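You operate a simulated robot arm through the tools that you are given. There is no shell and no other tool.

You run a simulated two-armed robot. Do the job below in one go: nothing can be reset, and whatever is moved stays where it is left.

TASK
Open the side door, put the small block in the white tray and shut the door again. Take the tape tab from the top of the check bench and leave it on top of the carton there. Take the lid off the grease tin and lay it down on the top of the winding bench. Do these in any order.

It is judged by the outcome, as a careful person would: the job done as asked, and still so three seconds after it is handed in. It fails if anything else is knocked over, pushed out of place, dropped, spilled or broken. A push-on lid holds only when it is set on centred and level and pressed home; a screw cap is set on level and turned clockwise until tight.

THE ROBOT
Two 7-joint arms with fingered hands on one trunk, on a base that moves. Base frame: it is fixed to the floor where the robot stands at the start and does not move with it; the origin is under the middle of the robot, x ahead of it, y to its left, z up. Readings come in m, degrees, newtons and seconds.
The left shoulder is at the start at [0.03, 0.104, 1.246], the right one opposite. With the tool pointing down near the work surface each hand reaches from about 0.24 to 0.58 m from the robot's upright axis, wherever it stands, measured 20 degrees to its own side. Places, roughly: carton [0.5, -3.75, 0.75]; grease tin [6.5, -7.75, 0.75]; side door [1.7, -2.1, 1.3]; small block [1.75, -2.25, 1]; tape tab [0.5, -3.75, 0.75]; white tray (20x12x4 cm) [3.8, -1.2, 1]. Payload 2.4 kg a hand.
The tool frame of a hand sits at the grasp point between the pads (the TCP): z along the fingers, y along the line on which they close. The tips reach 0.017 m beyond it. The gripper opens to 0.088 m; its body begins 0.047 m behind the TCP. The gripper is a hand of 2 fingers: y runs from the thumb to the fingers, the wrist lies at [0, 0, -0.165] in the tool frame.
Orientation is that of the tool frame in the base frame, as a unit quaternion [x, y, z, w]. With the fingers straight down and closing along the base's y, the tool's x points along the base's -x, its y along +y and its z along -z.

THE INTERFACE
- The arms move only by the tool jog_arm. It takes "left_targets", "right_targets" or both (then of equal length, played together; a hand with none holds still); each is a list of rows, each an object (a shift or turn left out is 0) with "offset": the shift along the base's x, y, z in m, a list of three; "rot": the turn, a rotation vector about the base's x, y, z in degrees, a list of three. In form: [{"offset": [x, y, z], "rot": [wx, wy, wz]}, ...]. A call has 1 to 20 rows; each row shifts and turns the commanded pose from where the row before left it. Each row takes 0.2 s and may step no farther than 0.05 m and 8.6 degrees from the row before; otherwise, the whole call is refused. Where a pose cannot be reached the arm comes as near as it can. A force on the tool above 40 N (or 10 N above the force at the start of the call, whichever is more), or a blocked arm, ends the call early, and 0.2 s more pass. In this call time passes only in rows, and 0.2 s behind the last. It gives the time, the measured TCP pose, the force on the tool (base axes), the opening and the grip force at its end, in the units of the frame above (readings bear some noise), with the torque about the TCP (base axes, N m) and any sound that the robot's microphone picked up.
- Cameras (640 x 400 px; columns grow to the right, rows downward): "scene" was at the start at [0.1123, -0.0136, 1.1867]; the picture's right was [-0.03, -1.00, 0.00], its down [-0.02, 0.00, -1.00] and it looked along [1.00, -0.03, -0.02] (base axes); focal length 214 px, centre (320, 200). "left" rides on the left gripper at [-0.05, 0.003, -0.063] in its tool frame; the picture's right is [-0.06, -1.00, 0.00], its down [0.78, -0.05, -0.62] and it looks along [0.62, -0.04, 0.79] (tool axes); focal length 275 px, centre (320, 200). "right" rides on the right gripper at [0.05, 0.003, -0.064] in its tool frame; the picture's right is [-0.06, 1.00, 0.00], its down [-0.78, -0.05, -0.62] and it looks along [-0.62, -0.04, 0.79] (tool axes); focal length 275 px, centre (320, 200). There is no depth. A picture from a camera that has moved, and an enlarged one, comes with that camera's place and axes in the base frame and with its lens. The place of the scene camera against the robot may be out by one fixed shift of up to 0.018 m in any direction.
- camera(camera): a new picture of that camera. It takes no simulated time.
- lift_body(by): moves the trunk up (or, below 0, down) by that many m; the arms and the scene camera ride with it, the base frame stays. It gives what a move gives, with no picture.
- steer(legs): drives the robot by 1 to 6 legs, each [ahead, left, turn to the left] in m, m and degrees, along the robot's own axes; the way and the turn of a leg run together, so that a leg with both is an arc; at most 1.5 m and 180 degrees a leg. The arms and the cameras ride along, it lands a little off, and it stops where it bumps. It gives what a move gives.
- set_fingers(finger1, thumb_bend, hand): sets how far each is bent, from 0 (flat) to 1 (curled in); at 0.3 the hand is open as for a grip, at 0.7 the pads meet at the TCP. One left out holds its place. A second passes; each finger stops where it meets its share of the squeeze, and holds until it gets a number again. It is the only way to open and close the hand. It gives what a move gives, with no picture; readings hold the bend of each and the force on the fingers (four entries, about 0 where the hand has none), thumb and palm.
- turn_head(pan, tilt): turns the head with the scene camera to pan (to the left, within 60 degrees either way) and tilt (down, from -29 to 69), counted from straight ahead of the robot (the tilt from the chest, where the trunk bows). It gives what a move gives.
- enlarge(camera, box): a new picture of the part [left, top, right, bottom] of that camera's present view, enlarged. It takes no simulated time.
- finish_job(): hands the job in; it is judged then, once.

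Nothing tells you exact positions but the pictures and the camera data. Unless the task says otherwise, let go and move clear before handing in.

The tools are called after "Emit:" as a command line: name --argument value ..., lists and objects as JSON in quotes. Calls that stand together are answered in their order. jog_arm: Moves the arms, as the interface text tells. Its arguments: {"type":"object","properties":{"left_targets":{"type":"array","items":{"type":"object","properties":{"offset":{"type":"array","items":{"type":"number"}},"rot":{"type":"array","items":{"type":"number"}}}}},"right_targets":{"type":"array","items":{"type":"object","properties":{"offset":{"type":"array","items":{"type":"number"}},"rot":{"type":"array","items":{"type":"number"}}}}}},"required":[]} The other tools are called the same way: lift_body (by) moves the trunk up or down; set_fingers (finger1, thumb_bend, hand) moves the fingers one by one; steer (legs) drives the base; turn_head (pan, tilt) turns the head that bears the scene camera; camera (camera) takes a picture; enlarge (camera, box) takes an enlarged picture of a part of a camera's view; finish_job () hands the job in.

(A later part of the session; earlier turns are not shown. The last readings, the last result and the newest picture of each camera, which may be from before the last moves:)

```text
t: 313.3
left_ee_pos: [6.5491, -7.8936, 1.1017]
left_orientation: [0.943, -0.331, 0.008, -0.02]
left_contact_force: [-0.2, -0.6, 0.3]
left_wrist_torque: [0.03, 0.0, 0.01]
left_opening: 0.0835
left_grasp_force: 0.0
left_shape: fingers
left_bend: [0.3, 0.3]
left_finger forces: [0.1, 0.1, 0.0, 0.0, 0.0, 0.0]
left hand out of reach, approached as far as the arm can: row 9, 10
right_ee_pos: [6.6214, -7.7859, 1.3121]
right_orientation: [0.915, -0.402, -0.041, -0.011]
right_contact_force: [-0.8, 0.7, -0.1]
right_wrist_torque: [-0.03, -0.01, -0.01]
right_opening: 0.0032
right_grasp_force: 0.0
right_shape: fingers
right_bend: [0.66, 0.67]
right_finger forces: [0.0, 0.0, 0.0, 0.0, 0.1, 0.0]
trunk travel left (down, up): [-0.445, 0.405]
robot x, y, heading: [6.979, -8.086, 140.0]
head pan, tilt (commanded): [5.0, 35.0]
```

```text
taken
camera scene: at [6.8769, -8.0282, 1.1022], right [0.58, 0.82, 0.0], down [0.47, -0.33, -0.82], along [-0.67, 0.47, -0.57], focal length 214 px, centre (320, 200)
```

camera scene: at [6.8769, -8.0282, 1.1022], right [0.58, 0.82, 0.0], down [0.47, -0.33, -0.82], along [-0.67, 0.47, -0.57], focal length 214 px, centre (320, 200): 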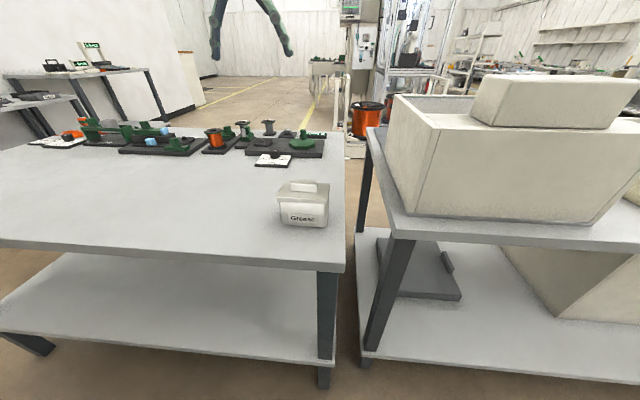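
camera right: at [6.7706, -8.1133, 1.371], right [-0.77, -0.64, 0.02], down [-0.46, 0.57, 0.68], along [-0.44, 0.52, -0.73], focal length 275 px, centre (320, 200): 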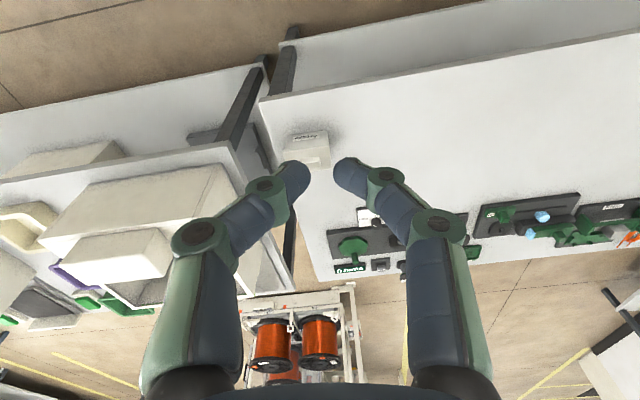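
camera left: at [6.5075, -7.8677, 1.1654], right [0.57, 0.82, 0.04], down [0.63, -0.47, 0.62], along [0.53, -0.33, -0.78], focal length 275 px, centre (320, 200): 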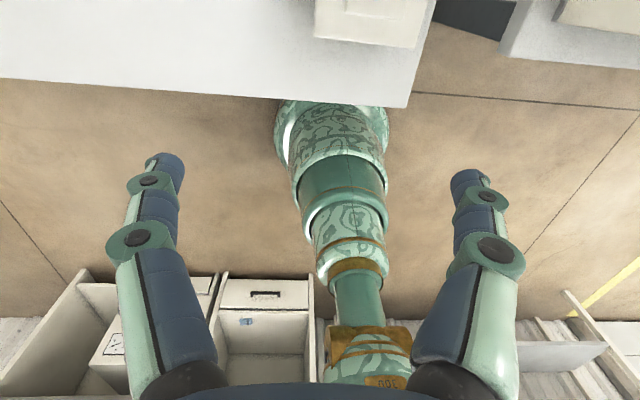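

The tin is just ahead of the hand (top of the left camera view). I'll lower the hand for better reach and then move over the lid.

Emit:
jog_arm --left_targets '[{"offset": [0, 0, -0.04]}, {"offset": [0, 0, -0.04]}, {"offset": [0, 0, -0.04]}, {"offset": [-0.003, 0.02, 0]}, {"offset": [-0.003, 0.02, 0]}, {"offset": [-0.004, 0.023, 0]}]'

Emit:
camera --camera "left"

Emit:
camera --camera "scene"

```text
t: 314.7
left_ee_pos: [6.5521, -7.9154, 1.0211]
left_orientation: [0.943, -0.331, 0.008, -0.02]
left_contact_force: [0.2, -0.7, 0.7]
left_wrist_torque: [-0.01, 0.0, 0.0]
left_opening: 0.0834
left_grasp_force: 0.1
left_shape: fingers
left_bend: [0.3, 0.3]
left_finger forces: [0.0, 0.0, 0.0, 0.0, 0.0, 0.0]
left hand out of reach, approached as far as the arm can: row 1, 2, 3, 4, 5, 6
right_ee_pos: [6.6202, -7.7871, 1.3128]
right_orientation: [0.915, -0.401, -0.04, -0.011]
right_contact_force: [1.0, 0.2, 0.4]
right_wrist_torque: [-0.02, -0.01, 0.0]
right_opening: 0.0028
right_grasp_force: 0.0
right_shape: fingers
right_bend: [0.66, 0.67]
right_finger forces: [0.0, 0.2, 0.1, 0.0, 0.0, 0.0]
trunk travel left (down, up): [-0.445, 0.405]
robot x, y, heading: [6.9806, -8.0883, 139.9]
head pan, tilt (commanded): [5.0, 35.0]
```

```text
taken
camera left: at [6.5113, -7.8887, 1.0843], right [0.57, 0.82, 0.04], down [0.63, -0.47, 0.62], along [0.53, -0.33, -0.78], focal length 275 px, centre (320, 200)
```

left: 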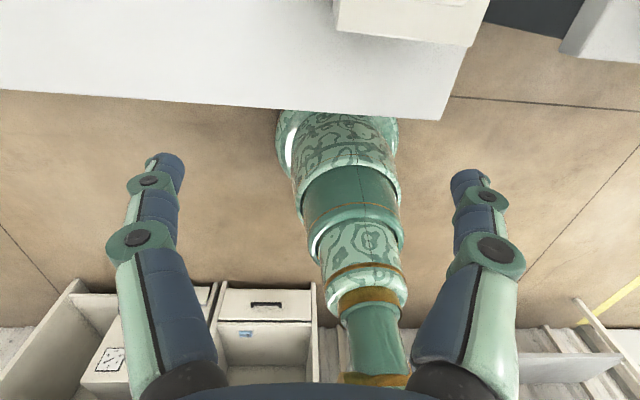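

```text
taken
camera scene: at [6.8772, -8.0285, 1.1022], right [0.58, 0.82, 0.0], down [0.47, -0.33, -0.82], along [-0.67, 0.47, -0.57], focal length 214 px, centre (320, 200)
```

scene: 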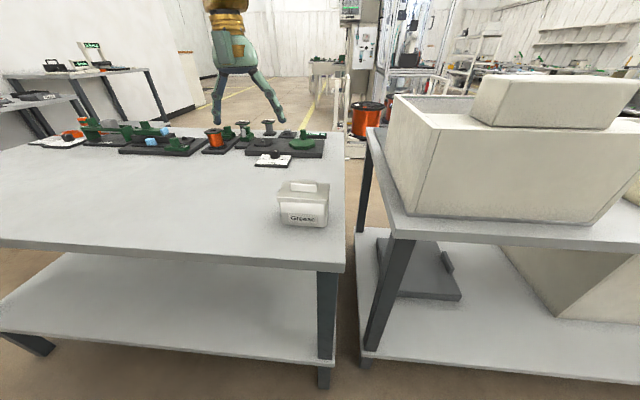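

The left arm's posture limits its reach here, so I'll use the right arm instead. I'll put the left hand back to the side and shift the base left so the right hand faces the tin.

Emit:
jog_arm --left_targets '[{"offset": [0.0004, -0.041, 0.0178]}, {"offset": [0.0004, -0.041, 0.0178]}, {"offset": [0.0004, -0.041, 0.0178]}, {"offset": [0.0004, -0.041, 0.0178]}, {"offset": [0.0004, -0.041, 0.0178]}, {"offset": [0.0004, -0.041, 0.0178]}, {"offset": [0.0004, -0.041, 0.0178]}, {"offset": [0.0004, -0.041, 0.0178]}, {"offset": [0.0004, -0.041, 0.0178]}]'

Emit:
steer --legs '[[0, 0.23, 0]]'

Emit:
camera --camera "right"

Emit:
camera --camera "scene"

```text
t: 316.7
left_ee_pos: [6.558, -8.2847, 1.1788]
left_orientation: [0.943, -0.332, 0.008, -0.019]
left_contact_force: [-0.3, -0.1, -0.6]
left_wrist_torque: [0.0, 0.05, -0.03]
left_opening: 0.0834
left_grasp_force: 0.0
left_shape: fingers
left_bend: [0.3, 0.3]
left_finger forces: [0.1, 0.0, 0.0, 0.1, 0.1, 0.1]
right_ee_pos: [6.621, -7.787, 1.3133]
right_orientation: [0.915, -0.402, -0.04, -0.011]
right_contact_force: [0.2, 0.2, -0.5]
right_wrist_torque: [-0.01, 0.01, -0.02]
right_opening: 0.0033
right_grasp_force: 0.0
right_shape: fingers
right_bend: [0.66, 0.67]
right_finger forces: [0.0, 0.0, 0.0, 0.0, 0.0, 0.0]
trunk travel left (down, up): [-0.445, 0.405]
robot x, y, heading: [6.9744, -8.0863, 140.0]
head pan, tilt (commanded): [5.0, 35.0]
```

```text
t: 318.5
left_ee_pos: [6.4109, -8.4664, 1.1777]
left_orientation: [0.945, -0.327, 0.01, -0.019]
left_contact_force: [-0.4, -0.8, -0.9]
left_wrist_torque: [0.01, -0.01, -0.02]
left_opening: 0.0838
left_grasp_force: 0.2
left_shape: fingers
left_bend: [0.3, 0.3]
left_finger forces: [0.0, 0.1, 0.0, 0.1, 0.1, 0.0]
right_ee_pos: [6.4696, -7.9677, 1.3115]
right_orientation: [0.916, -0.399, -0.039, -0.011]
right_contact_force: [-0.4, -0.4, 0.6]
right_wrist_torque: [0.0, -0.01, 0.02]
right_opening: 0.003
right_grasp_force: 0.1
right_shape: fingers
right_bend: [0.66, 0.67]
right_finger forces: [0.1, 0.0, 0.0, 0.0, 0.0, 0.0]
trunk travel left (down, up): [-0.445, 0.405]
robot x, y, heading: [6.8303, -8.2654, 140.0]
head pan, tilt (commanded): [5.0, 35.0]
```

```text
taken
camera right: at [6.505, -8.0104, 1.371], right [-0.77, -0.64, 0.02], down [-0.46, 0.57, 0.68], along [-0.44, 0.52, -0.73], focal length 275 px, centre (320, 200)
```

right: 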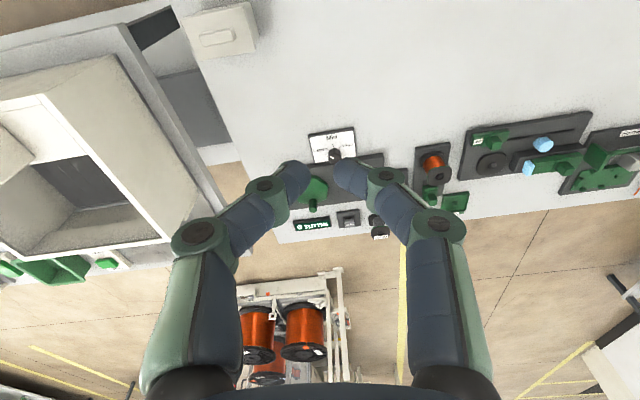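

```text
taken
camera scene: at [6.7272, -8.2083, 1.1022], right [0.57, 0.82, 0.0], down [0.47, -0.33, -0.82], along [-0.67, 0.47, -0.57], focal length 214 px, centre (320, 200)
```

scene: 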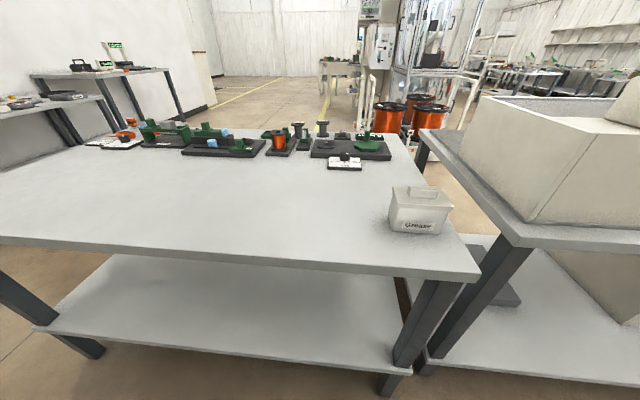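

Now the tin is 15 cm to my right and 50 cm ahead. I'll lower the trunk, square up the right hand and bring it over the lid with the fingers open.

Emit:
lift_body --by -0.18

Emit:
set_fingers --hand "right" --finger1 0.3 --thumb_bend 0.3

Emit:
jog_arm --right_targets '[{"offset": [0.014, 0.0275, -0.03], "rot": [-2.94, -3.59, 0]}, {"offset": [0.014, 0.0275, -0.03], "rot": [0, 0, 6.5]}, {"offset": [0.014, 0.0275, -0.03]}, {"offset": [0.014, 0.0275, -0.03]}, {"offset": [0.0137, 0.0274, -0.03]}]'

Emit:
camera --camera "right"

Emit:
camera --camera "scene"

```text
t: 320.5
left_ee_pos: [6.4103, -8.4674, 0.9992]
left_orientation: [0.945, -0.328, 0.009, -0.019]
left_contact_force: [-0.3, -0.2, -0.5]
left_wrist_torque: [0.01, 0.01, -0.01]
left_opening: 0.0837
left_grasp_force: 0.2
left_shape: fingers
left_bend: [0.3, 0.3]
left_finger forces: [0.1, 0.0, 0.0, 0.1, 0.0, 0.1]
right_ee_pos: [6.4701, -7.9687, 1.1323]
right_orientation: [0.916, -0.398, -0.041, -0.009]
right_contact_force: [-0.2, 0.6, 1.0]
right_wrist_torque: [0.01, 0.0, 0.02]
right_opening: 0.0029
right_grasp_force: 0.0
right_shape: fingers
right_bend: [0.66, 0.67]
right_finger forces: [0.0, 0.1, 0.0, 0.0, 0.0, 0.0]
trunk travel left (down, up): [-0.265, 0.585]
robot x, y, heading: [6.8291, -8.2635, 140.4]
head pan, tilt (commanded): [5.0, 35.0]
```

```text
t: 321.5
left_ee_pos: [6.41, -8.4663, 0.9985]
left_orientation: [0.945, -0.328, 0.009, -0.019]
left_contact_force: [0.2, 0.0, -0.3]
left_wrist_torque: [-0.02, -0.01, 0.0]
left_opening: 0.0837
left_grasp_force: 0.0
left_shape: fingers
left_bend: [0.3, 0.3]
left_finger forces: [0.0, 0.0, 0.1, 0.0, 0.1, 0.0]
right_ee_pos: [6.4705, -7.9671, 1.132]
right_orientation: [0.916, -0.398, -0.04, -0.01]
right_contact_force: [1.0, 0.4, 0.0]
right_wrist_torque: [0.02, 0.0, 0.03]
right_opening: 0.0835
right_grasp_force: 0.1
right_shape: fingers
right_bend: [0.3, 0.3]
right_finger forces: [0.0, 0.0, 0.0, 0.0, 0.1, 0.0]
trunk travel left (down, up): [-0.265, 0.585]
robot x, y, heading: [6.8289, -8.2659, 140.2]
head pan, tilt (commanded): [5.0, 35.0]
```

```text
t: 322.7
left_ee_pos: [6.4098, -8.4666, 0.9987]
left_orientation: [0.945, -0.327, 0.009, -0.018]
left_contact_force: [-0.4, -0.4, 0.4]
left_wrist_torque: [0.0, 0.01, -0.01]
left_opening: 0.0836
left_grasp_force: 0.0
left_shape: fingers
left_bend: [0.3, 0.3]
left_finger forces: [0.1, 0.1, 0.0, 0.1, 0.0, 0.1]
right_ee_pos: [6.5396, -7.8291, 0.9803]
right_orientation: [0.938, -0.346, -0.001, 0.0]
right_contact_force: [0.8, 0.1, -0.2]
right_wrist_torque: [-0.01, 0.01, 0.0]
right_opening: 0.0834
right_grasp_force: 0.1
right_shape: fingers
right_bend: [0.3, 0.3]
right_finger forces: [0.0, 0.0, 0.0, 0.0, 0.1, 0.1]
trunk travel left (down, up): [-0.265, 0.585]
robot x, y, heading: [6.829, -8.2646, 140.3]
head pan, tilt (commanded): [5.0, 35.0]
```

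```text
taken
camera right: at [6.5755, -7.8642, 1.0445], right [-0.69, -0.72, 0.0], down [-0.56, 0.55, 0.62], along [-0.45, 0.43, -0.78], focal length 275 px, centre (320, 200)
```

right: 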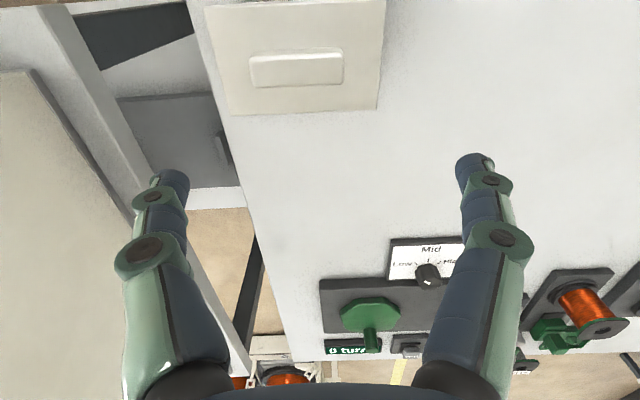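

```text
taken
camera scene: at [6.7234, -8.2042, 0.9214], right [0.57, 0.82, 0.0], down [0.47, -0.33, -0.82], along [-0.67, 0.47, -0.57], focal length 214 px, centre (320, 200)
```

scene: 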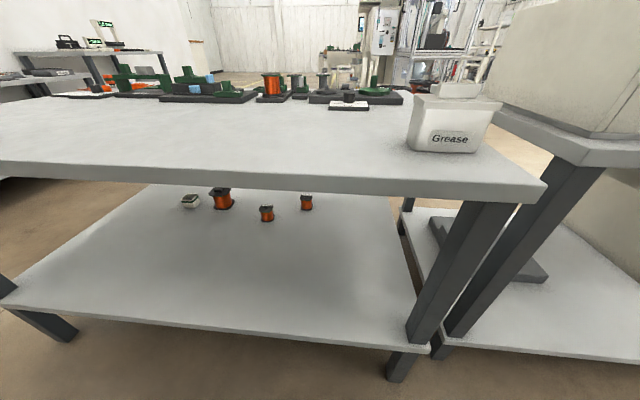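

The wrist camera places the ridge at (6.557, −7.829), top z≈0.88. I'll centre over it, turn 3° and lower part way.

Emit:
set_fingers --hand "right" --finger1 0.36 --thumb_bend 0.36

Emit:
jog_arm --right_targets '[{"offset": [0.0087, 0.0, -0.02], "rot": [0, 0, 3]}, {"offset": [0.0087, 0.0, -0.02]}, {"offset": [0, 0, -0.02]}]'

Emit:
camera --camera "right"

Emit:
turn_head --pan -20 --tilt 20

Emit:
camera --camera "scene"

```text
t: 323.7
left_ee_pos: [6.4098, -8.4654, 0.9982]
left_orientation: [0.945, -0.327, 0.008, -0.019]
left_contact_force: [-0.4, 0.4, 0.3]
left_wrist_torque: [0.0, -0.03, -0.01]
left_opening: 0.0837
left_grasp_force: 0.0
left_shape: fingers
left_bend: [0.3, 0.3]
left_finger forces: [0.0, 0.1, 0.1, 0.1, 0.1, 0.1]
right_ee_pos: [6.5395, -7.8294, 0.9821]
right_orientation: [0.938, -0.346, 0.0, 0.0]
right_contact_force: [-0.1, -0.4, 0.5]
right_wrist_torque: [0.0, 0.0, -0.01]
right_opening: 0.0711
right_grasp_force: 0.0
right_shape: fingers
right_bend: [0.36, 0.36]
right_finger forces: [0.2, 0.0, 0.0, 0.0, 0.0, 0.0]
trunk travel left (down, up): [-0.265, 0.585]
robot x, y, heading: [6.8297, -8.2655, 140.2]
head pan, tilt (commanded): [5.0, 35.0]
```

```text
t: 324.5
left_ee_pos: [6.4099, -8.4663, 0.9978]
left_orientation: [0.945, -0.327, 0.008, -0.019]
left_contact_force: [-0.6, 1.1, -0.2]
left_wrist_torque: [-0.02, 0.02, -0.02]
left_opening: 0.0836
left_grasp_force: 0.1
left_shape: fingers
left_bend: [0.3, 0.3]
left_finger forces: [0.0, 0.0, 0.0, 0.0, 0.0, 0.1]
right_ee_pos: [6.5571, -7.8318, 0.9203]
right_orientation: [0.947, -0.32, -0.001, 0.001]
right_contact_force: [-0.6, 0.2, -0.1]
right_wrist_torque: [0.03, -0.04, 0.0]
right_opening: 0.0713
right_grasp_force: 0.1
right_shape: fingers
right_bend: [0.36, 0.36]
right_finger forces: [0.0, 0.0, 0.1, 0.0, 0.0, 0.0]
trunk travel left (down, up): [-0.265, 0.585]
robot x, y, heading: [6.8313, -8.265, 140.3]
head pan, tilt (commanded): [5.0, 35.0]
```

```text
taken
camera right: at [6.594, -7.8631, 0.9841], right [-0.66, -0.75, 0.0], down [-0.59, 0.52, 0.62], along [-0.47, 0.41, -0.78], focal length 275 px, centre (320, 200)
```

right: 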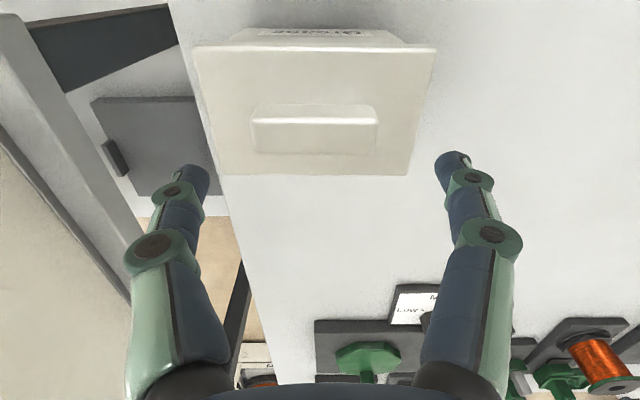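

```text
t: 325.4
left_ee_pos: [6.4099, -8.4658, 0.9987]
left_orientation: [0.945, -0.327, 0.008, -0.02]
left_contact_force: [0.6, 0.0, -1.0]
left_wrist_torque: [0.0, -0.01, 0.02]
left_opening: 0.0837
left_grasp_force: 0.1
left_shape: fingers
left_bend: [0.3, 0.3]
left_finger forces: [0.1, 0.1, 0.1, 0.1, 0.0, 0.0]
right_ee_pos: [6.5578, -7.8311, 0.921]
right_orientation: [0.947, -0.321, -0.001, 0.001]
right_contact_force: [0.0, 0.5, 0.0]
right_wrist_torque: [0.0, 0.03, -0.03]
right_opening: 0.0711
right_grasp_force: 0.0
right_shape: fingers
right_bend: [0.36, 0.36]
right_finger forces: [0.0, 0.0, 0.0, 0.1, 0.1, 0.0]
trunk travel left (down, up): [-0.265, 0.585]
robot x, y, heading: [6.8278, -8.2636, 140.4]
head pan, tilt (commanded): [-20.0, 20.0]
```

```text
taken
camera scene: at [6.7487, -8.174, 0.9452], right [0.86, 0.51, 0.0], down [0.17, -0.3, -0.94], along [-0.48, 0.81, -0.34], focal length 214 px, centre (320, 200)
```

scene: 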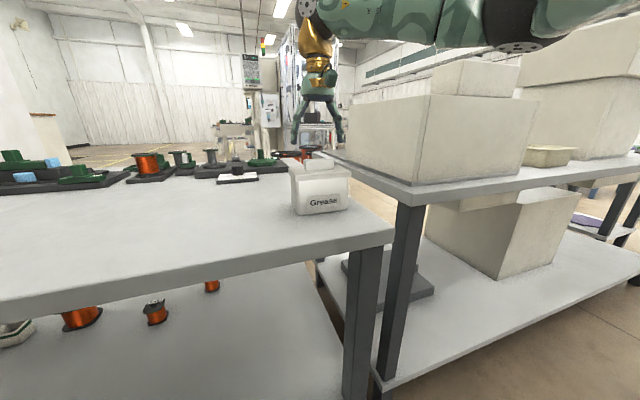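

Aligned within 2 mm. I'll lower so the fingertips flank the ridge just above the lid.

Emit:
jog_arm --right_targets '[{"offset": [0.002, 0.0005, -0.015]}, {"offset": [0, 0, -0.013]}]'

Emit:
enlarge --camera "scene" --box '[270, 100, 370, 220]'

Emit:
camera --camera "right"

```text
t: 325.9
left_ee_pos: [6.4104, -8.467, 0.9981]
left_orientation: [0.945, -0.328, 0.009, -0.02]
left_contact_force: [0.5, -0.5, -0.8]
left_wrist_torque: [-0.03, -0.03, -0.03]
left_opening: 0.0838
left_grasp_force: 0.0
left_shape: fingers
left_bend: [0.3, 0.3]
left_finger forces: [0.0, 0.1, 0.1, 0.0, 0.1, 0.1]
right_ee_pos: [6.5574, -7.8307, 0.8938]
right_orientation: [0.947, -0.321, -0.001, 0.001]
right_contact_force: [0.1, 0.1, -0.4]
right_wrist_torque: [0.01, 0.02, 0.05]
right_opening: 0.0713
right_grasp_force: 0.1
right_shape: fingers
right_bend: [0.36, 0.36]
right_finger forces: [0.0, 0.1, 0.0, 0.1, 0.0, 0.1]
trunk travel left (down, up): [-0.265, 0.585]
robot x, y, heading: [6.8289, -8.2638, 140.1]
head pan, tilt (commanded): [-20.0, 20.0]
```

```text
3.33 times, centred on (320, 160) of scene
camera zoom: at [6.7488, -8.1739, 0.9452], right [0.86, 0.51, 0.0], down [0.17, -0.3, -0.94], along [-0.47, 0.81, -0.34], focal length 715 px, centre (320, 333)
```

zoom: 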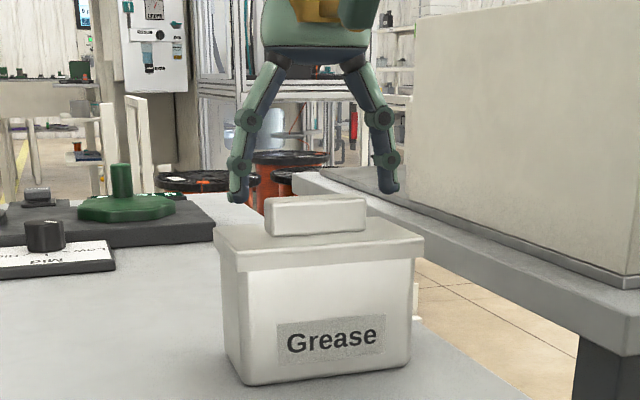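

```text
taken
camera right: at [6.596, -7.8627, 0.9571], right [-0.66, -0.75, 0.0], down [-0.59, 0.52, 0.62], along [-0.47, 0.41, -0.78], focal length 275 px, centre (320, 200)
```

right: 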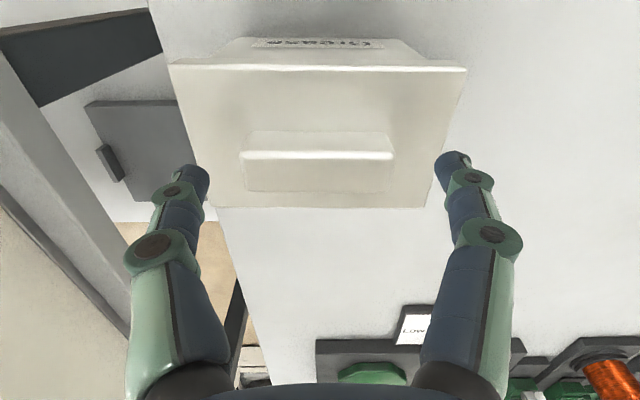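

Emit:
jog_arm --right_targets '[{"offset": [0.001, 0, -0.005]}, {"offset": [0, 0, -0.004]}]'

Emit:
enlarge --camera "scene" --box '[280, 140, 350, 200]'

```text
t: 326.6
left_ee_pos: [6.4095, -8.4672, 0.998]
left_orientation: [0.945, -0.327, 0.008, -0.02]
left_contact_force: [0.6, -0.3, 1.0]
left_wrist_torque: [0.02, 0.01, -0.04]
left_opening: 0.0839
left_grasp_force: 0.0
left_shape: fingers
left_bend: [0.3, 0.3]
left_finger forces: [0.0, 0.0, 0.1, 0.0, 0.0, 0.1]
right_ee_pos: [6.5595, -7.8291, 0.8848]
right_orientation: [0.947, -0.321, -0.001, 0.0]
right_contact_force: [0.3, -0.1, -0.5]
right_wrist_torque: [-0.01, 0.01, 0.01]
right_opening: 0.0715
right_grasp_force: 0.1
right_shape: fingers
right_bend: [0.36, 0.36]
right_finger forces: [0.1, 0.0, 0.0, 0.0, 0.0, 0.0]
trunk travel left (down, up): [-0.265, 0.585]
robot x, y, heading: [6.8294, -8.2654, 140.5]
head pan, tilt (commanded): [-20.0, 20.0]
```

```text
6.67 times, centred on (315, 170) of scene
camera zoom: at [6.7488, -8.1739, 0.9453], right [0.86, 0.51, 0.0], down [0.17, -0.3, -0.94], along [-0.47, 0.81, -0.34], focal length 1430 px, centre (353, 400)
```

zoom: 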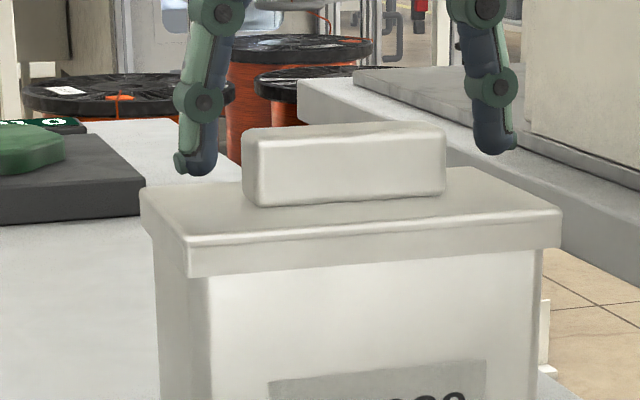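

The tips are ~4–5 mm above the lid, beside the ridge ends. I'll lower 2 mm and grip.

Emit:
jog_arm --right_targets '[{"offset": [0, 0, -0.002]}]'

Emit:
set_fingers --hand "right" --finger1 0.62 --thumb_bend 0.62

Emit:
enlarge --camera "scene" --box '[280, 140, 350, 200]'

Emit:
camera --camera "right"

```text
t: 326.9
left_ee_pos: [6.4095, -8.4661, 1.0002]
left_orientation: [0.945, -0.327, 0.009, -0.019]
left_contact_force: [0.1, -0.6, 0.0]
left_wrist_torque: [0.01, -0.01, -0.01]
left_opening: 0.0838
left_grasp_force: 0.0
left_shape: fingers
left_bend: [0.3, 0.3]
left_finger forces: [0.1, 0.1, 0.1, 0.0, 0.0, 0.0]
right_ee_pos: [6.5601, -7.8294, 0.8825]
right_orientation: [0.947, -0.322, -0.001, 0.001]
right_contact_force: [-0.8, 0.2, -0.6]
right_wrist_torque: [-0.02, 0.03, 0.0]
right_opening: 0.0713
right_grasp_force: 0.0
right_shape: fingers
right_bend: [0.36, 0.36]
right_finger forces: [0.0, 0.0, 0.0, 0.0, 0.0, 0.0]
trunk travel left (down, up): [-0.265, 0.585]
robot x, y, heading: [6.8291, -8.2649, 140.6]
head pan, tilt (commanded): [-20.0, 20.0]
```

```text
t: 327.9
left_ee_pos: [6.4102, -8.4667, 0.9995]
left_orientation: [0.945, -0.327, 0.008, -0.019]
left_contact_force: [0.4, 0.6, 0.2]
left_wrist_torque: [-0.03, 0.04, -0.02]
left_opening: 0.0837
left_grasp_force: 0.1
left_shape: fingers
left_bend: [0.3, 0.3]
left_finger forces: [0.0, 0.0, 0.0, 0.1, 0.0, 0.0]
right_ee_pos: [6.5603, -7.8299, 0.8832]
right_orientation: [0.947, -0.321, -0.002, 0.0]
right_contact_force: [0.9, 0.5, -0.3]
right_wrist_torque: [0.0, -0.03, -0.03]
right_opening: 0.0462
right_grasp_force: 7.9
right_shape: fingers
right_bend: [0.46, 0.55]
right_finger forces: [7.2, 0.0, 0.1, 0.0, 7.3, 0.1]
trunk travel left (down, up): [-0.265, 0.585]
robot x, y, heading: [6.8282, -8.2649, 140.2]
head pan, tilt (commanded): [-20.0, 20.0]
heard: snap
```

```text
6.67 times, centred on (315, 170) of scene
camera zoom: at [6.7488, -8.1739, 0.9453], right [0.86, 0.51, 0.0], down [0.17, -0.3, -0.94], along [-0.47, 0.81, -0.34], focal length 1430 px, centre (353, 400)
```

zoom: 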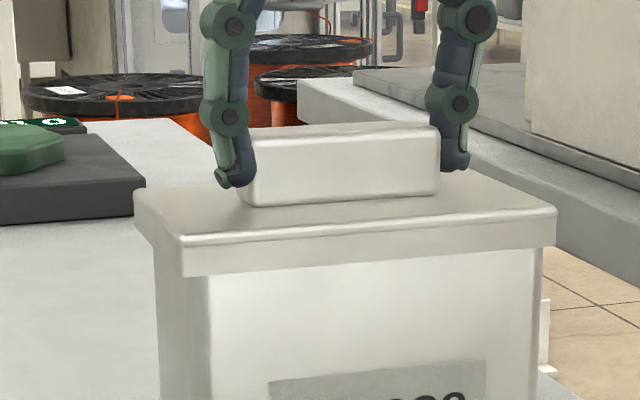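

```text
taken
camera right: at [6.5979, -7.8625, 0.9461], right [-0.66, -0.75, 0.0], down [-0.59, 0.52, 0.62], along [-0.47, 0.41, -0.78], focal length 275 px, centre (320, 200)
```

right: 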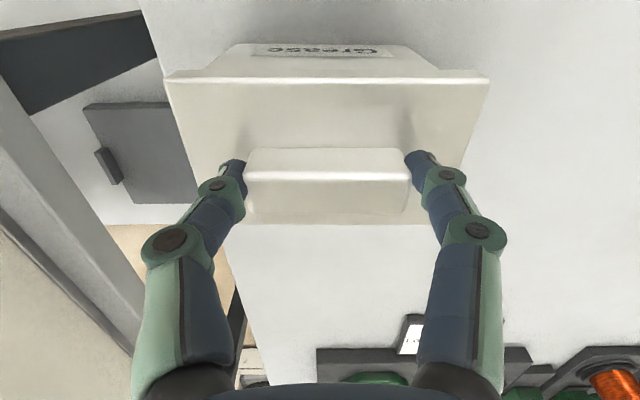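

I heard a snap: the push-on lid has popped loose as I gripped it. I'll firm up the grip and lift it slowly, straight up.

Emit:
set_fingers --hand "right" --finger1 0.7 --thumb_bend 0.7

Emit:
jog_arm --right_targets '[{"offset": [0, 0, 0.005]}, {"offset": [0, 0, 0.005]}, {"offset": [0, 0, 0.01]}]'

Emit:
enlarge --camera "scene" --box '[270, 100, 370, 220]'

```text
t: 328.9
left_ee_pos: [6.4086, -8.4668, 0.9991]
left_orientation: [0.945, -0.327, 0.008, -0.019]
left_contact_force: [-0.8, -1.7, -0.8]
left_wrist_torque: [0.02, 0.01, 0.02]
left_opening: 0.0835
left_grasp_force: 0.1
left_shape: fingers
left_bend: [0.3, 0.3]
left_finger forces: [0.0, 0.0, 0.0, 0.0, 0.0, 0.0]
right_ee_pos: [6.5599, -7.8299, 0.8828]
right_orientation: [0.947, -0.322, -0.001, 0.0]
right_contact_force: [2.4, 1.6, -0.4]
right_wrist_torque: [0.06, -0.06, -0.02]
right_opening: 0.0458
right_grasp_force: 8.7
right_shape: fingers
right_bend: [0.43, 0.6]
right_finger forces: [7.7, 0.0, 0.1, 0.1, 10.1, 0.1]
trunk travel left (down, up): [-0.265, 0.585]
robot x, y, heading: [6.8271, -8.2658, 140.4]
head pan, tilt (commanded): [-20.0, 20.0]
```

```text
t: 329.8
left_ee_pos: [6.4095, -8.467, 0.9989]
left_orientation: [0.945, -0.327, 0.009, -0.02]
left_contact_force: [-0.3, -0.3, 0.1]
left_wrist_torque: [-0.02, 0.0, 0.0]
left_opening: 0.0837
left_grasp_force: 0.0
left_shape: fingers
left_bend: [0.3, 0.3]
left_finger forces: [0.1, 0.0, 0.0, 0.0, 0.0, 0.0]
right_ee_pos: [6.5601, -7.831, 0.9029]
right_orientation: [0.948, -0.32, -0.001, 0.0]
right_contact_force: [0.2, 0.2, -1.3]
right_wrist_torque: [-0.05, 0.01, 0.03]
right_opening: 0.0457
right_grasp_force: 9.1
right_shape: fingers
right_bend: [0.42, 0.61]
right_finger forces: [8.7, 0.0, 0.0, 0.0, 8.6, 0.0]
trunk travel left (down, up): [-0.265, 0.585]
robot x, y, heading: [6.8262, -8.2673, 140.1]
head pan, tilt (commanded): [-20.0, 20.0]
```

```text
3.33 times, centred on (320, 160) of scene
camera zoom: at [6.7488, -8.1739, 0.9453], right [0.86, 0.51, 0.0], down [0.17, -0.3, -0.94], along [-0.47, 0.81, -0.34], focal length 715 px, centre (320, 333)
```

zoom: 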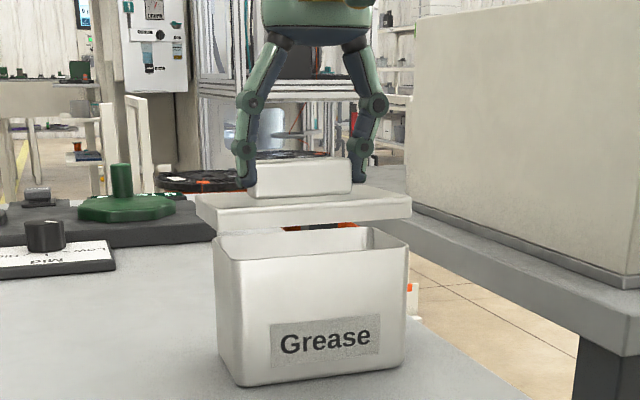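

The lid is off and level; the tin stayed put. I'll raise it, carry it to the clear area left of the tin and look.

Emit:
jog_arm --right_targets '[{"offset": [0, 0, 0.02]}, {"offset": [0, 0, 0.035]}, {"offset": [-0.025, -0.03, 0.0]}, {"offset": [-0.027, -0.032, 0]}, {"offset": [-0.027, -0.032, 0]}, {"offset": [-0.027, -0.032, 0]}, {"offset": [-0.027, -0.032, 0]}]'

Emit:
turn_head --pan 0 --tilt 25

Emit:
camera --camera "scene"

Emit:
camera --camera "right"

```text
t: 331.4
left_ee_pos: [6.4094, -8.4664, 0.999]
left_orientation: [0.945, -0.326, 0.008, -0.02]
left_contact_force: [-0.3, 0.0, 0.8]
left_wrist_torque: [-0.01, -0.05, -0.03]
left_opening: 0.0836
left_grasp_force: 0.0
left_shape: fingers
left_bend: [0.3, 0.3]
left_finger forces: [0.0, 0.0, 0.1, 0.0, 0.0, 0.1]
right_ee_pos: [6.4258, -7.9897, 0.9595]
right_orientation: [0.947, -0.321, -0.001, 0.001]
right_contact_force: [0.3, 0.3, -0.1]
right_wrist_torque: [0.04, -0.02, -0.02]
right_opening: 0.0458
right_grasp_force: 8.8
right_shape: fingers
right_bend: [0.42, 0.61]
right_finger forces: [8.7, 0.0, 0.1, 0.0, 8.7, 0.0]
trunk travel left (down, up): [-0.265, 0.585]
robot x, y, heading: [6.8303, -8.2611, 140.4]
head pan, tilt (commanded): [-20.0, 20.0]
```

```text
t: 332.2
left_ee_pos: [6.4111, -8.466, 0.9992]
left_orientation: [0.945, -0.327, 0.008, -0.019]
left_contact_force: [-0.3, -0.6, 0.6]
left_wrist_torque: [-0.04, -0.01, -0.02]
left_opening: 0.0835
left_grasp_force: 0.1
left_shape: fingers
left_bend: [0.3, 0.3]
left_finger forces: [0.0, 0.1, 0.0, 0.0, 0.0, 0.0]
right_ee_pos: [6.4253, -7.9885, 0.9597]
right_orientation: [0.947, -0.321, -0.001, 0.001]
right_contact_force: [-0.8, -0.2, -0.3]
right_wrist_torque: [0.0, -0.01, 0.01]
right_opening: 0.0458
right_grasp_force: 8.6
right_shape: fingers
right_bend: [0.42, 0.61]
right_finger forces: [8.7, 0.0, 0.1, 0.0, 8.7, 0.0]
trunk travel left (down, up): [-0.265, 0.585]
robot x, y, heading: [6.831, -8.2664, 140.3]
head pan, tilt (commanded): [0.0, 25.0]
```

```text
taken
camera scene: at [6.7249, -8.1955, 0.9372], right [0.64, 0.77, 0.0], down [0.33, -0.27, -0.91], along [-0.7, 0.58, -0.42], focal length 214 px, centre (320, 200)
```

scene: 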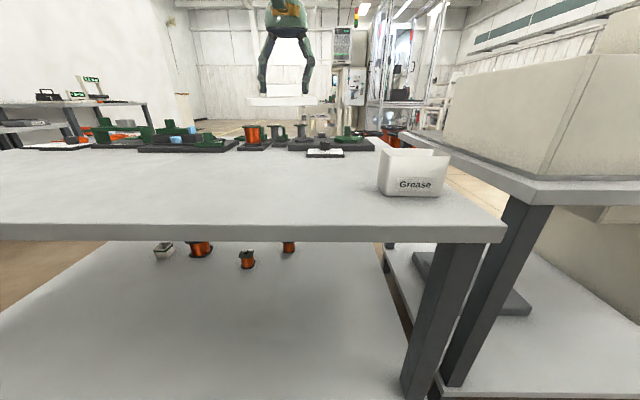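

```text
taken
camera right: at [6.4641, -8.0223, 1.0223], right [-0.66, -0.75, 0.0], down [-0.59, 0.52, 0.62], along [-0.47, 0.41, -0.78], focal length 275 px, centre (320, 200)
```

right: 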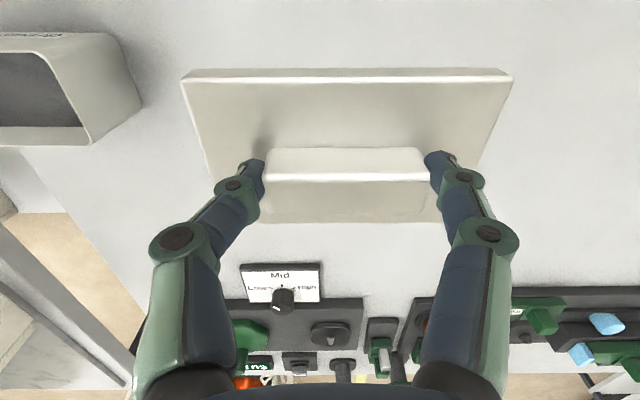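

The spot below is clear. I'll lower the lid toward the bench top.

Emit:
jog_arm --right_targets '[{"offset": [0, 0, -0.035]}, {"offset": [0, 0, -0.035]}, {"offset": [0, 0, -0.035]}, {"offset": [0, 0, -0.02]}]'

Emit:
enlarge --camera "scene" --box '[220, 90, 380, 220]'

```text
t: 333.2
left_ee_pos: [6.4095, -8.4664, 0.9984]
left_orientation: [0.945, -0.327, 0.008, -0.02]
left_contact_force: [0.5, 0.4, -0.5]
left_wrist_torque: [-0.04, 0.02, 0.0]
left_opening: 0.0837
left_grasp_force: 0.0
left_shape: fingers
left_bend: [0.3, 0.3]
left_finger forces: [0.0, 0.0, 0.0, 0.1, 0.0, 0.0]
right_ee_pos: [6.4248, -7.9892, 0.834]
right_orientation: [0.947, -0.321, -0.002, 0.001]
right_contact_force: [0.0, 0.8, -0.9]
right_wrist_torque: [0.01, 0.01, -0.02]
right_opening: 0.0458
right_grasp_force: 8.2
right_shape: fingers
right_bend: [0.42, 0.61]
right_finger forces: [8.7, 0.1, 0.0, 0.0, 8.7, 0.0]
trunk travel left (down, up): [-0.265, 0.585]
robot x, y, heading: [6.8281, -8.2674, 140.3]
head pan, tilt (commanded): [0.0, 25.0]
```

```text
3.08 times, centred on (300, 155) of scene
camera zoom: at [6.7249, -8.1955, 0.9372], right [0.64, 0.77, 0.0], down [0.33, -0.27, -0.91], along [-0.7, 0.58, -0.42], focal length 660 px, centre (382, 338)
```

zoom: 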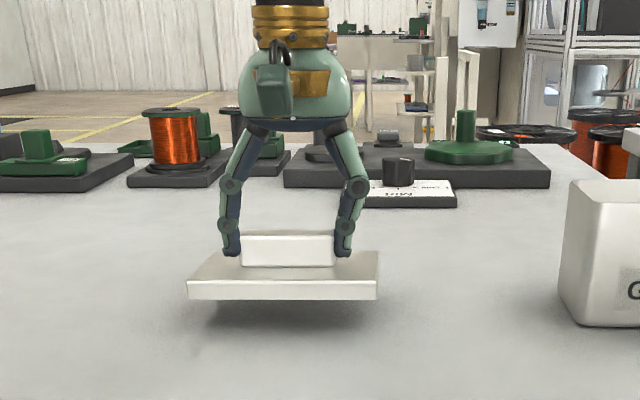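

Emit:
jog_arm --right_targets '[{"offset": [0, 0, -0.006]}, {"offset": [0, 0, -0.005]}]'

Emit:
enlarge --camera "scene" --box '[220, 90, 380, 220]'

```text
t: 333.8
left_ee_pos: [6.411, -8.4661, 0.9986]
left_orientation: [0.945, -0.327, 0.009, -0.02]
left_contact_force: [0.4, 0.1, 0.7]
left_wrist_torque: [0.01, 0.02, -0.01]
left_opening: 0.0835
left_grasp_force: 0.1
left_shape: fingers
left_bend: [0.3, 0.3]
left_finger forces: [0.0, 0.0, 0.0, 0.0, 0.1, 0.0]
right_ee_pos: [6.4278, -7.9887, 0.8232]
right_orientation: [0.947, -0.321, 0.0, 0.0]
right_contact_force: [1.2, -0.1, -0.7]
right_wrist_torque: [-0.02, -0.03, -0.01]
right_opening: 0.0459
right_grasp_force: 8.4
right_shape: fingers
right_bend: [0.42, 0.61]
right_finger forces: [8.7, 0.0, 0.1, 0.0, 8.7, 0.0]
trunk travel left (down, up): [-0.265, 0.585]
robot x, y, heading: [6.8293, -8.2653, 140.2]
head pan, tilt (commanded): [0.0, 25.0]
```

```text
3.08 times, centred on (300, 155) of scene
camera zoom: at [6.7249, -8.1955, 0.9372], right [0.64, 0.77, 0.0], down [0.33, -0.27, -0.91], along [-0.7, 0.58, -0.42], focal length 660 px, centre (382, 338)
```

zoom: 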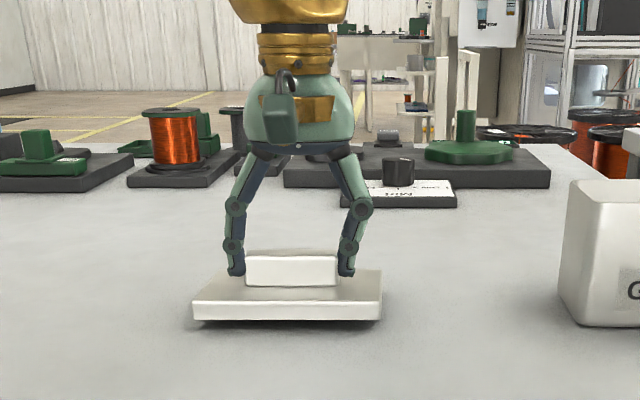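

Just a few millimetres left; lowering gently until contact.

Emit:
jog_arm --right_targets '[{"offset": [0, 0, -0.003]}, {"offset": [0, 0, -0.002]}]'

Emit:
enlarge --camera "scene" --box '[250, 140, 350, 210]'

```text
t: 334.4
left_ee_pos: [6.4108, -8.4657, 0.9987]
left_orientation: [0.945, -0.327, 0.009, -0.018]
left_contact_force: [0.0, 0.4, 0.1]
left_wrist_torque: [-0.01, -0.01, 0.01]
left_opening: 0.0838
left_grasp_force: 0.1
left_shape: fingers
left_bend: [0.3, 0.3]
left_finger forces: [0.1, 0.1, 0.0, 0.0, 0.0, 0.0]
right_ee_pos: [6.427, -7.988, 0.8179]
right_orientation: [0.947, -0.321, -0.001, 0.001]
right_contact_force: [0.5, 0.1, 0.2]
right_wrist_torque: [-0.02, -0.01, -0.01]
right_opening: 0.0455
right_grasp_force: 9.0
right_shape: fingers
right_bend: [0.42, 0.61]
right_finger forces: [8.7, 0.0, 0.0, 0.0, 8.7, 0.1]
trunk travel left (down, up): [-0.265, 0.585]
robot x, y, heading: [6.8298, -8.2647, 140.3]
head pan, tilt (commanded): [0.0, 25.0]
```

```text
5.71 times, centred on (300, 175) of scene
camera zoom: at [6.7249, -8.1955, 0.9372], right [0.64, 0.77, 0.0], down [0.33, -0.27, -0.91], along [-0.7, 0.58, -0.42], focal length 1226 px, centre (434, 343)
```

zoom: 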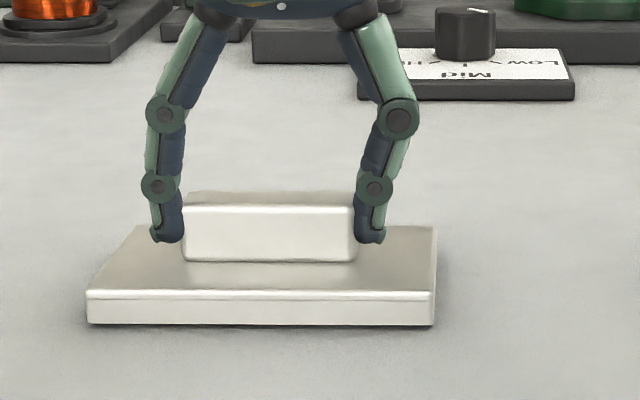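

Emit:
jog_arm --right_targets '[{"offset": [0, 0, -0.002]}, {"offset": [0, 0, -0.001]}]'

Emit:
enlarge --camera "scene" --box '[250, 140, 350, 210]'

```text
t: 335.0
left_ee_pos: [6.4106, -8.4666, 0.9987]
left_orientation: [0.945, -0.327, 0.008, -0.02]
left_contact_force: [0.3, 0.0, -0.4]
left_wrist_torque: [-0.01, 0.01, -0.01]
left_opening: 0.0838
left_grasp_force: 0.0
left_shape: fingers
left_bend: [0.3, 0.3]
left_finger forces: [0.0, 0.0, 0.1, 0.1, 0.0, 0.0]
right_ee_pos: [6.4277, -7.988, 0.8155]
right_orientation: [0.947, -0.321, -0.002, 0.0]
right_contact_force: [0.4, 1.3, 6.2]
right_wrist_torque: [-0.08, 0.01, -0.02]
right_opening: 0.0457
right_grasp_force: 9.1
right_shape: fingers
right_bend: [0.42, 0.62]
right_finger forces: [8.0, 0.0, 0.1, 0.1, 9.2, 0.1]
trunk travel left (down, up): [-0.265, 0.585]
robot x, y, heading: [6.8307, -8.2635, 140.2]
head pan, tilt (commanded): [0.0, 25.0]
```

```text
5.71 times, centred on (300, 175) of scene
camera zoom: at [6.7252, -8.1956, 0.9373], right [0.64, 0.77, 0.0], down [0.33, -0.27, -0.91], along [-0.7, 0.58, -0.42], focal length 1226 px, centre (434, 343)
```

zoom: 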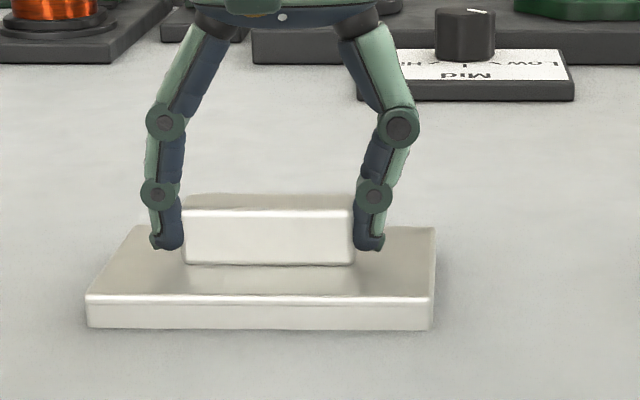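

Contact: 6 N upward, the lid rests on the bench. I'll release it and lift the hand straight up.

Emit:
set_fingers --hand "right" --finger1 0.36 --thumb_bend 0.4

Emit:
jog_arm --right_targets '[{"offset": [0, 0, 0.015]}, {"offset": [0, 0, 0.03]}, {"offset": [0, 0, 0.04]}, {"offset": [0, 0, 0.04]}]'

Emit:
camera --camera "scene"

Emit:
enlarge --camera "scene" --box '[230, 110, 470, 230]'

```text
t: 336.0
left_ee_pos: [6.4087, -8.4657, 0.9989]
left_orientation: [0.945, -0.328, 0.008, -0.019]
left_contact_force: [-0.5, 0.2, 1.1]
left_wrist_torque: [0.0, 0.0, 0.0]
left_opening: 0.0835
left_grasp_force: 0.1
left_shape: fingers
left_bend: [0.3, 0.3]
left_finger forces: [0.0, 0.0, 0.0, 0.0, 0.0, 0.0]
right_ee_pos: [6.4271, -7.9882, 0.8153]
right_orientation: [0.947, -0.322, -0.001, 0.001]
right_contact_force: [-0.3, 0.7, 0.8]
right_wrist_torque: [0.0, 0.03, 0.03]
right_opening: 0.0661
right_grasp_force: 0.0
right_shape: fingers
right_bend: [0.36, 0.4]
right_finger forces: [0.1, 0.0, 0.0, 0.1, 0.0, 0.1]
trunk travel left (down, up): [-0.265, 0.585]
robot x, y, heading: [6.8297, -8.2664, 140.3]
head pan, tilt (commanded): [0.0, 25.0]
```

```text
t: 337.0
left_ee_pos: [6.4097, -8.4667, 0.998]
left_orientation: [0.945, -0.327, 0.008, -0.02]
left_contact_force: [0.0, 0.2, -0.7]
left_wrist_torque: [0.0, 0.01, -0.04]
left_opening: 0.0838
left_grasp_force: 0.0
left_shape: fingers
left_bend: [0.3, 0.3]
left_finger forces: [0.0, 0.0, 0.1, 0.0, 0.0, 0.0]
right_ee_pos: [6.4264, -7.9896, 0.9403]
right_orientation: [0.947, -0.32, -0.002, -0.001]
right_contact_force: [0.1, 0.5, -0.1]
right_wrist_torque: [0.0, 0.02, -0.01]
right_opening: 0.0661
right_grasp_force: 0.0
right_shape: fingers
right_bend: [0.36, 0.4]
right_finger forces: [0.1, 0.0, 0.0, 0.0, 0.0, 0.0]
trunk travel left (down, up): [-0.265, 0.585]
robot x, y, heading: [6.8307, -8.2672, 140.2]
head pan, tilt (commanded): [0.0, 25.0]
```

```text
taken
camera scene: at [6.7249, -8.1956, 0.9372], right [0.64, 0.77, 0.0], down [0.33, -0.27, -0.91], along [-0.7, 0.58, -0.42], focal length 214 px, centre (320, 200)
```

scene: 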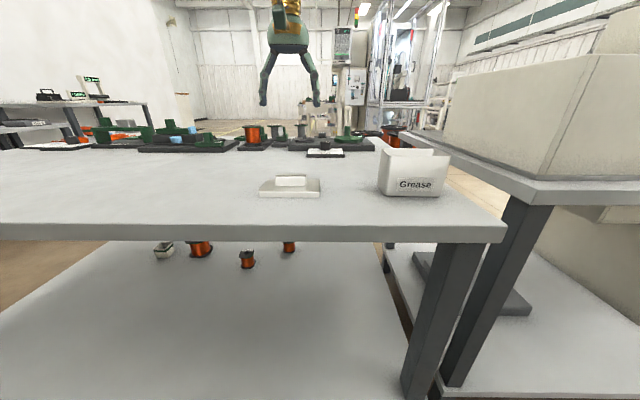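

```text
2.67 times, centred on (350, 170) of scene
camera zoom: at [6.7249, -8.1956, 0.9372], right [0.64, 0.77, 0.0], down [0.33, -0.27, -0.91], along [-0.7, 0.58, -0.42], focal length 572 px, centre (240, 280)
```

zoom: 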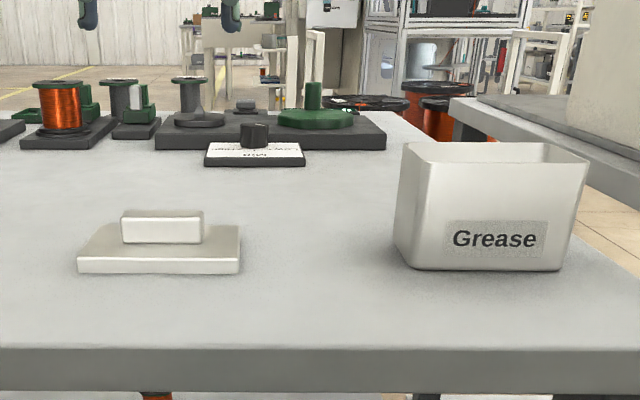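

The lid lies flat on the bench beside the open tin. Before finishing I'll double-check the bench names from the front side; first back off and raise the trunk.

Emit:
lift_body --by 0.18

Emit:
steer --legs '[[-0.4, 0, 0], [0, 0, 90], [1.3, 0, 0]]'

Emit:
turn_head --pan -30 --tilt 12

Emit:
camera --camera "scene"

```text
t: 339.0
left_ee_pos: [6.4098, -8.4655, 1.1792]
left_orientation: [0.945, -0.328, 0.008, -0.02]
left_contact_force: [0.9, 0.7, -0.7]
left_wrist_torque: [0.0, 0.01, 0.01]
left_opening: 0.0836
left_grasp_force: 0.0
left_shape: fingers
left_bend: [0.3, 0.3]
left_finger forces: [0.0, 0.0, 0.1, 0.0, 0.0, 0.0]
right_ee_pos: [6.428, -7.9879, 1.1192]
right_orientation: [0.947, -0.321, -0.001, 0.001]
right_contact_force: [-0.4, 0.4, -0.5]
right_wrist_torque: [0.0, 0.01, 0.01]
right_opening: 0.066
right_grasp_force: 0.0
right_shape: fingers
right_bend: [0.36, 0.4]
right_finger forces: [0.0, 0.1, 0.0, 0.0, 0.0, 0.0]
trunk travel left (down, up): [-0.445, 0.405]
robot x, y, heading: [6.8296, -8.2663, 140.6]
head pan, tilt (commanded): [0.0, 25.0]
```

```text
t: 351.4
left_ee_pos: [6.4918, -9.9319, 1.1797]
left_orientation: [0.902, 0.43, -0.008, -0.02]
left_contact_force: [-1.3, -0.3, 0.0]
left_wrist_torque: [0.02, 0.0, 0.01]
left_opening: 0.0839
left_grasp_force: 0.0
left_shape: fingers
left_bend: [0.3, 0.3]
left_finger forces: [0.0, 0.0, 0.1, 0.0, 0.1, 0.0]
right_ee_pos: [6.0135, -9.9084, 1.119]
right_orientation: [0.9, 0.437, -0.001, 0.0]
right_contact_force: [-0.7, 0.0, 0.4]
right_wrist_torque: [-0.04, 0.03, -0.01]
right_opening: 0.0662
right_grasp_force: 0.1
right_shape: fingers
right_bend: [0.36, 0.4]
right_finger forces: [0.1, 0.1, 0.0, 0.0, 0.0, 0.0]
trunk travel left (down, up): [-0.445, 0.405]
robot x, y, heading: [6.2964, -9.5107, -130.5]
head pan, tilt (commanded): [0.0, 25.0]
```

```text
t: 352.3
left_ee_pos: [6.4928, -9.9323, 1.1791]
left_orientation: [0.903, 0.43, -0.008, -0.02]
left_contact_force: [0.0, -0.3, -0.4]
left_wrist_torque: [0.01, 0.02, 0.02]
left_opening: 0.0837
left_grasp_force: 0.1
left_shape: fingers
left_bend: [0.3, 0.3]
left_finger forces: [0.0, 0.1, 0.0, 0.1, 0.0, 0.0]
right_ee_pos: [6.014, -9.9084, 1.1193]
right_orientation: [0.9, 0.435, -0.001, 0.002]
right_contact_force: [0.1, -0.4, -0.2]
right_wrist_torque: [0.05, 0.01, 0.02]
right_opening: 0.0659
right_grasp_force: 0.1
right_shape: fingers
right_bend: [0.36, 0.4]
right_finger forces: [0.1, 0.1, 0.0, 0.0, 0.1, 0.0]
trunk travel left (down, up): [-0.445, 0.405]
robot x, y, heading: [6.2962, -9.5111, -130.4]
head pan, tilt (commanded): [-30.0, 12.0]
```

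```text
taken
camera scene: at [6.1835, -9.5741, 1.1391], right [-0.34, 0.94, 0.0], down [0.2, 0.07, -0.98], along [-0.92, -0.33, -0.21], focal length 214 px, centre (320, 200)
```

scene: 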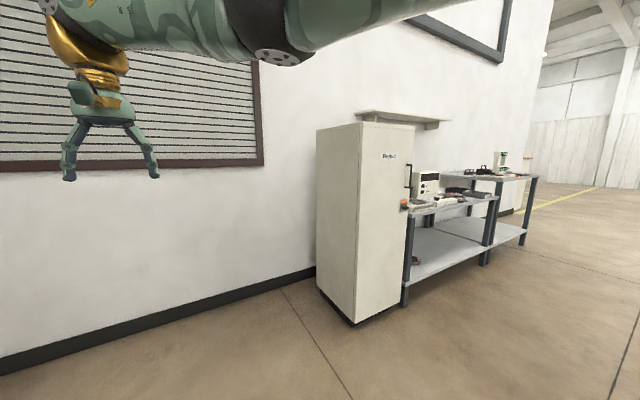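

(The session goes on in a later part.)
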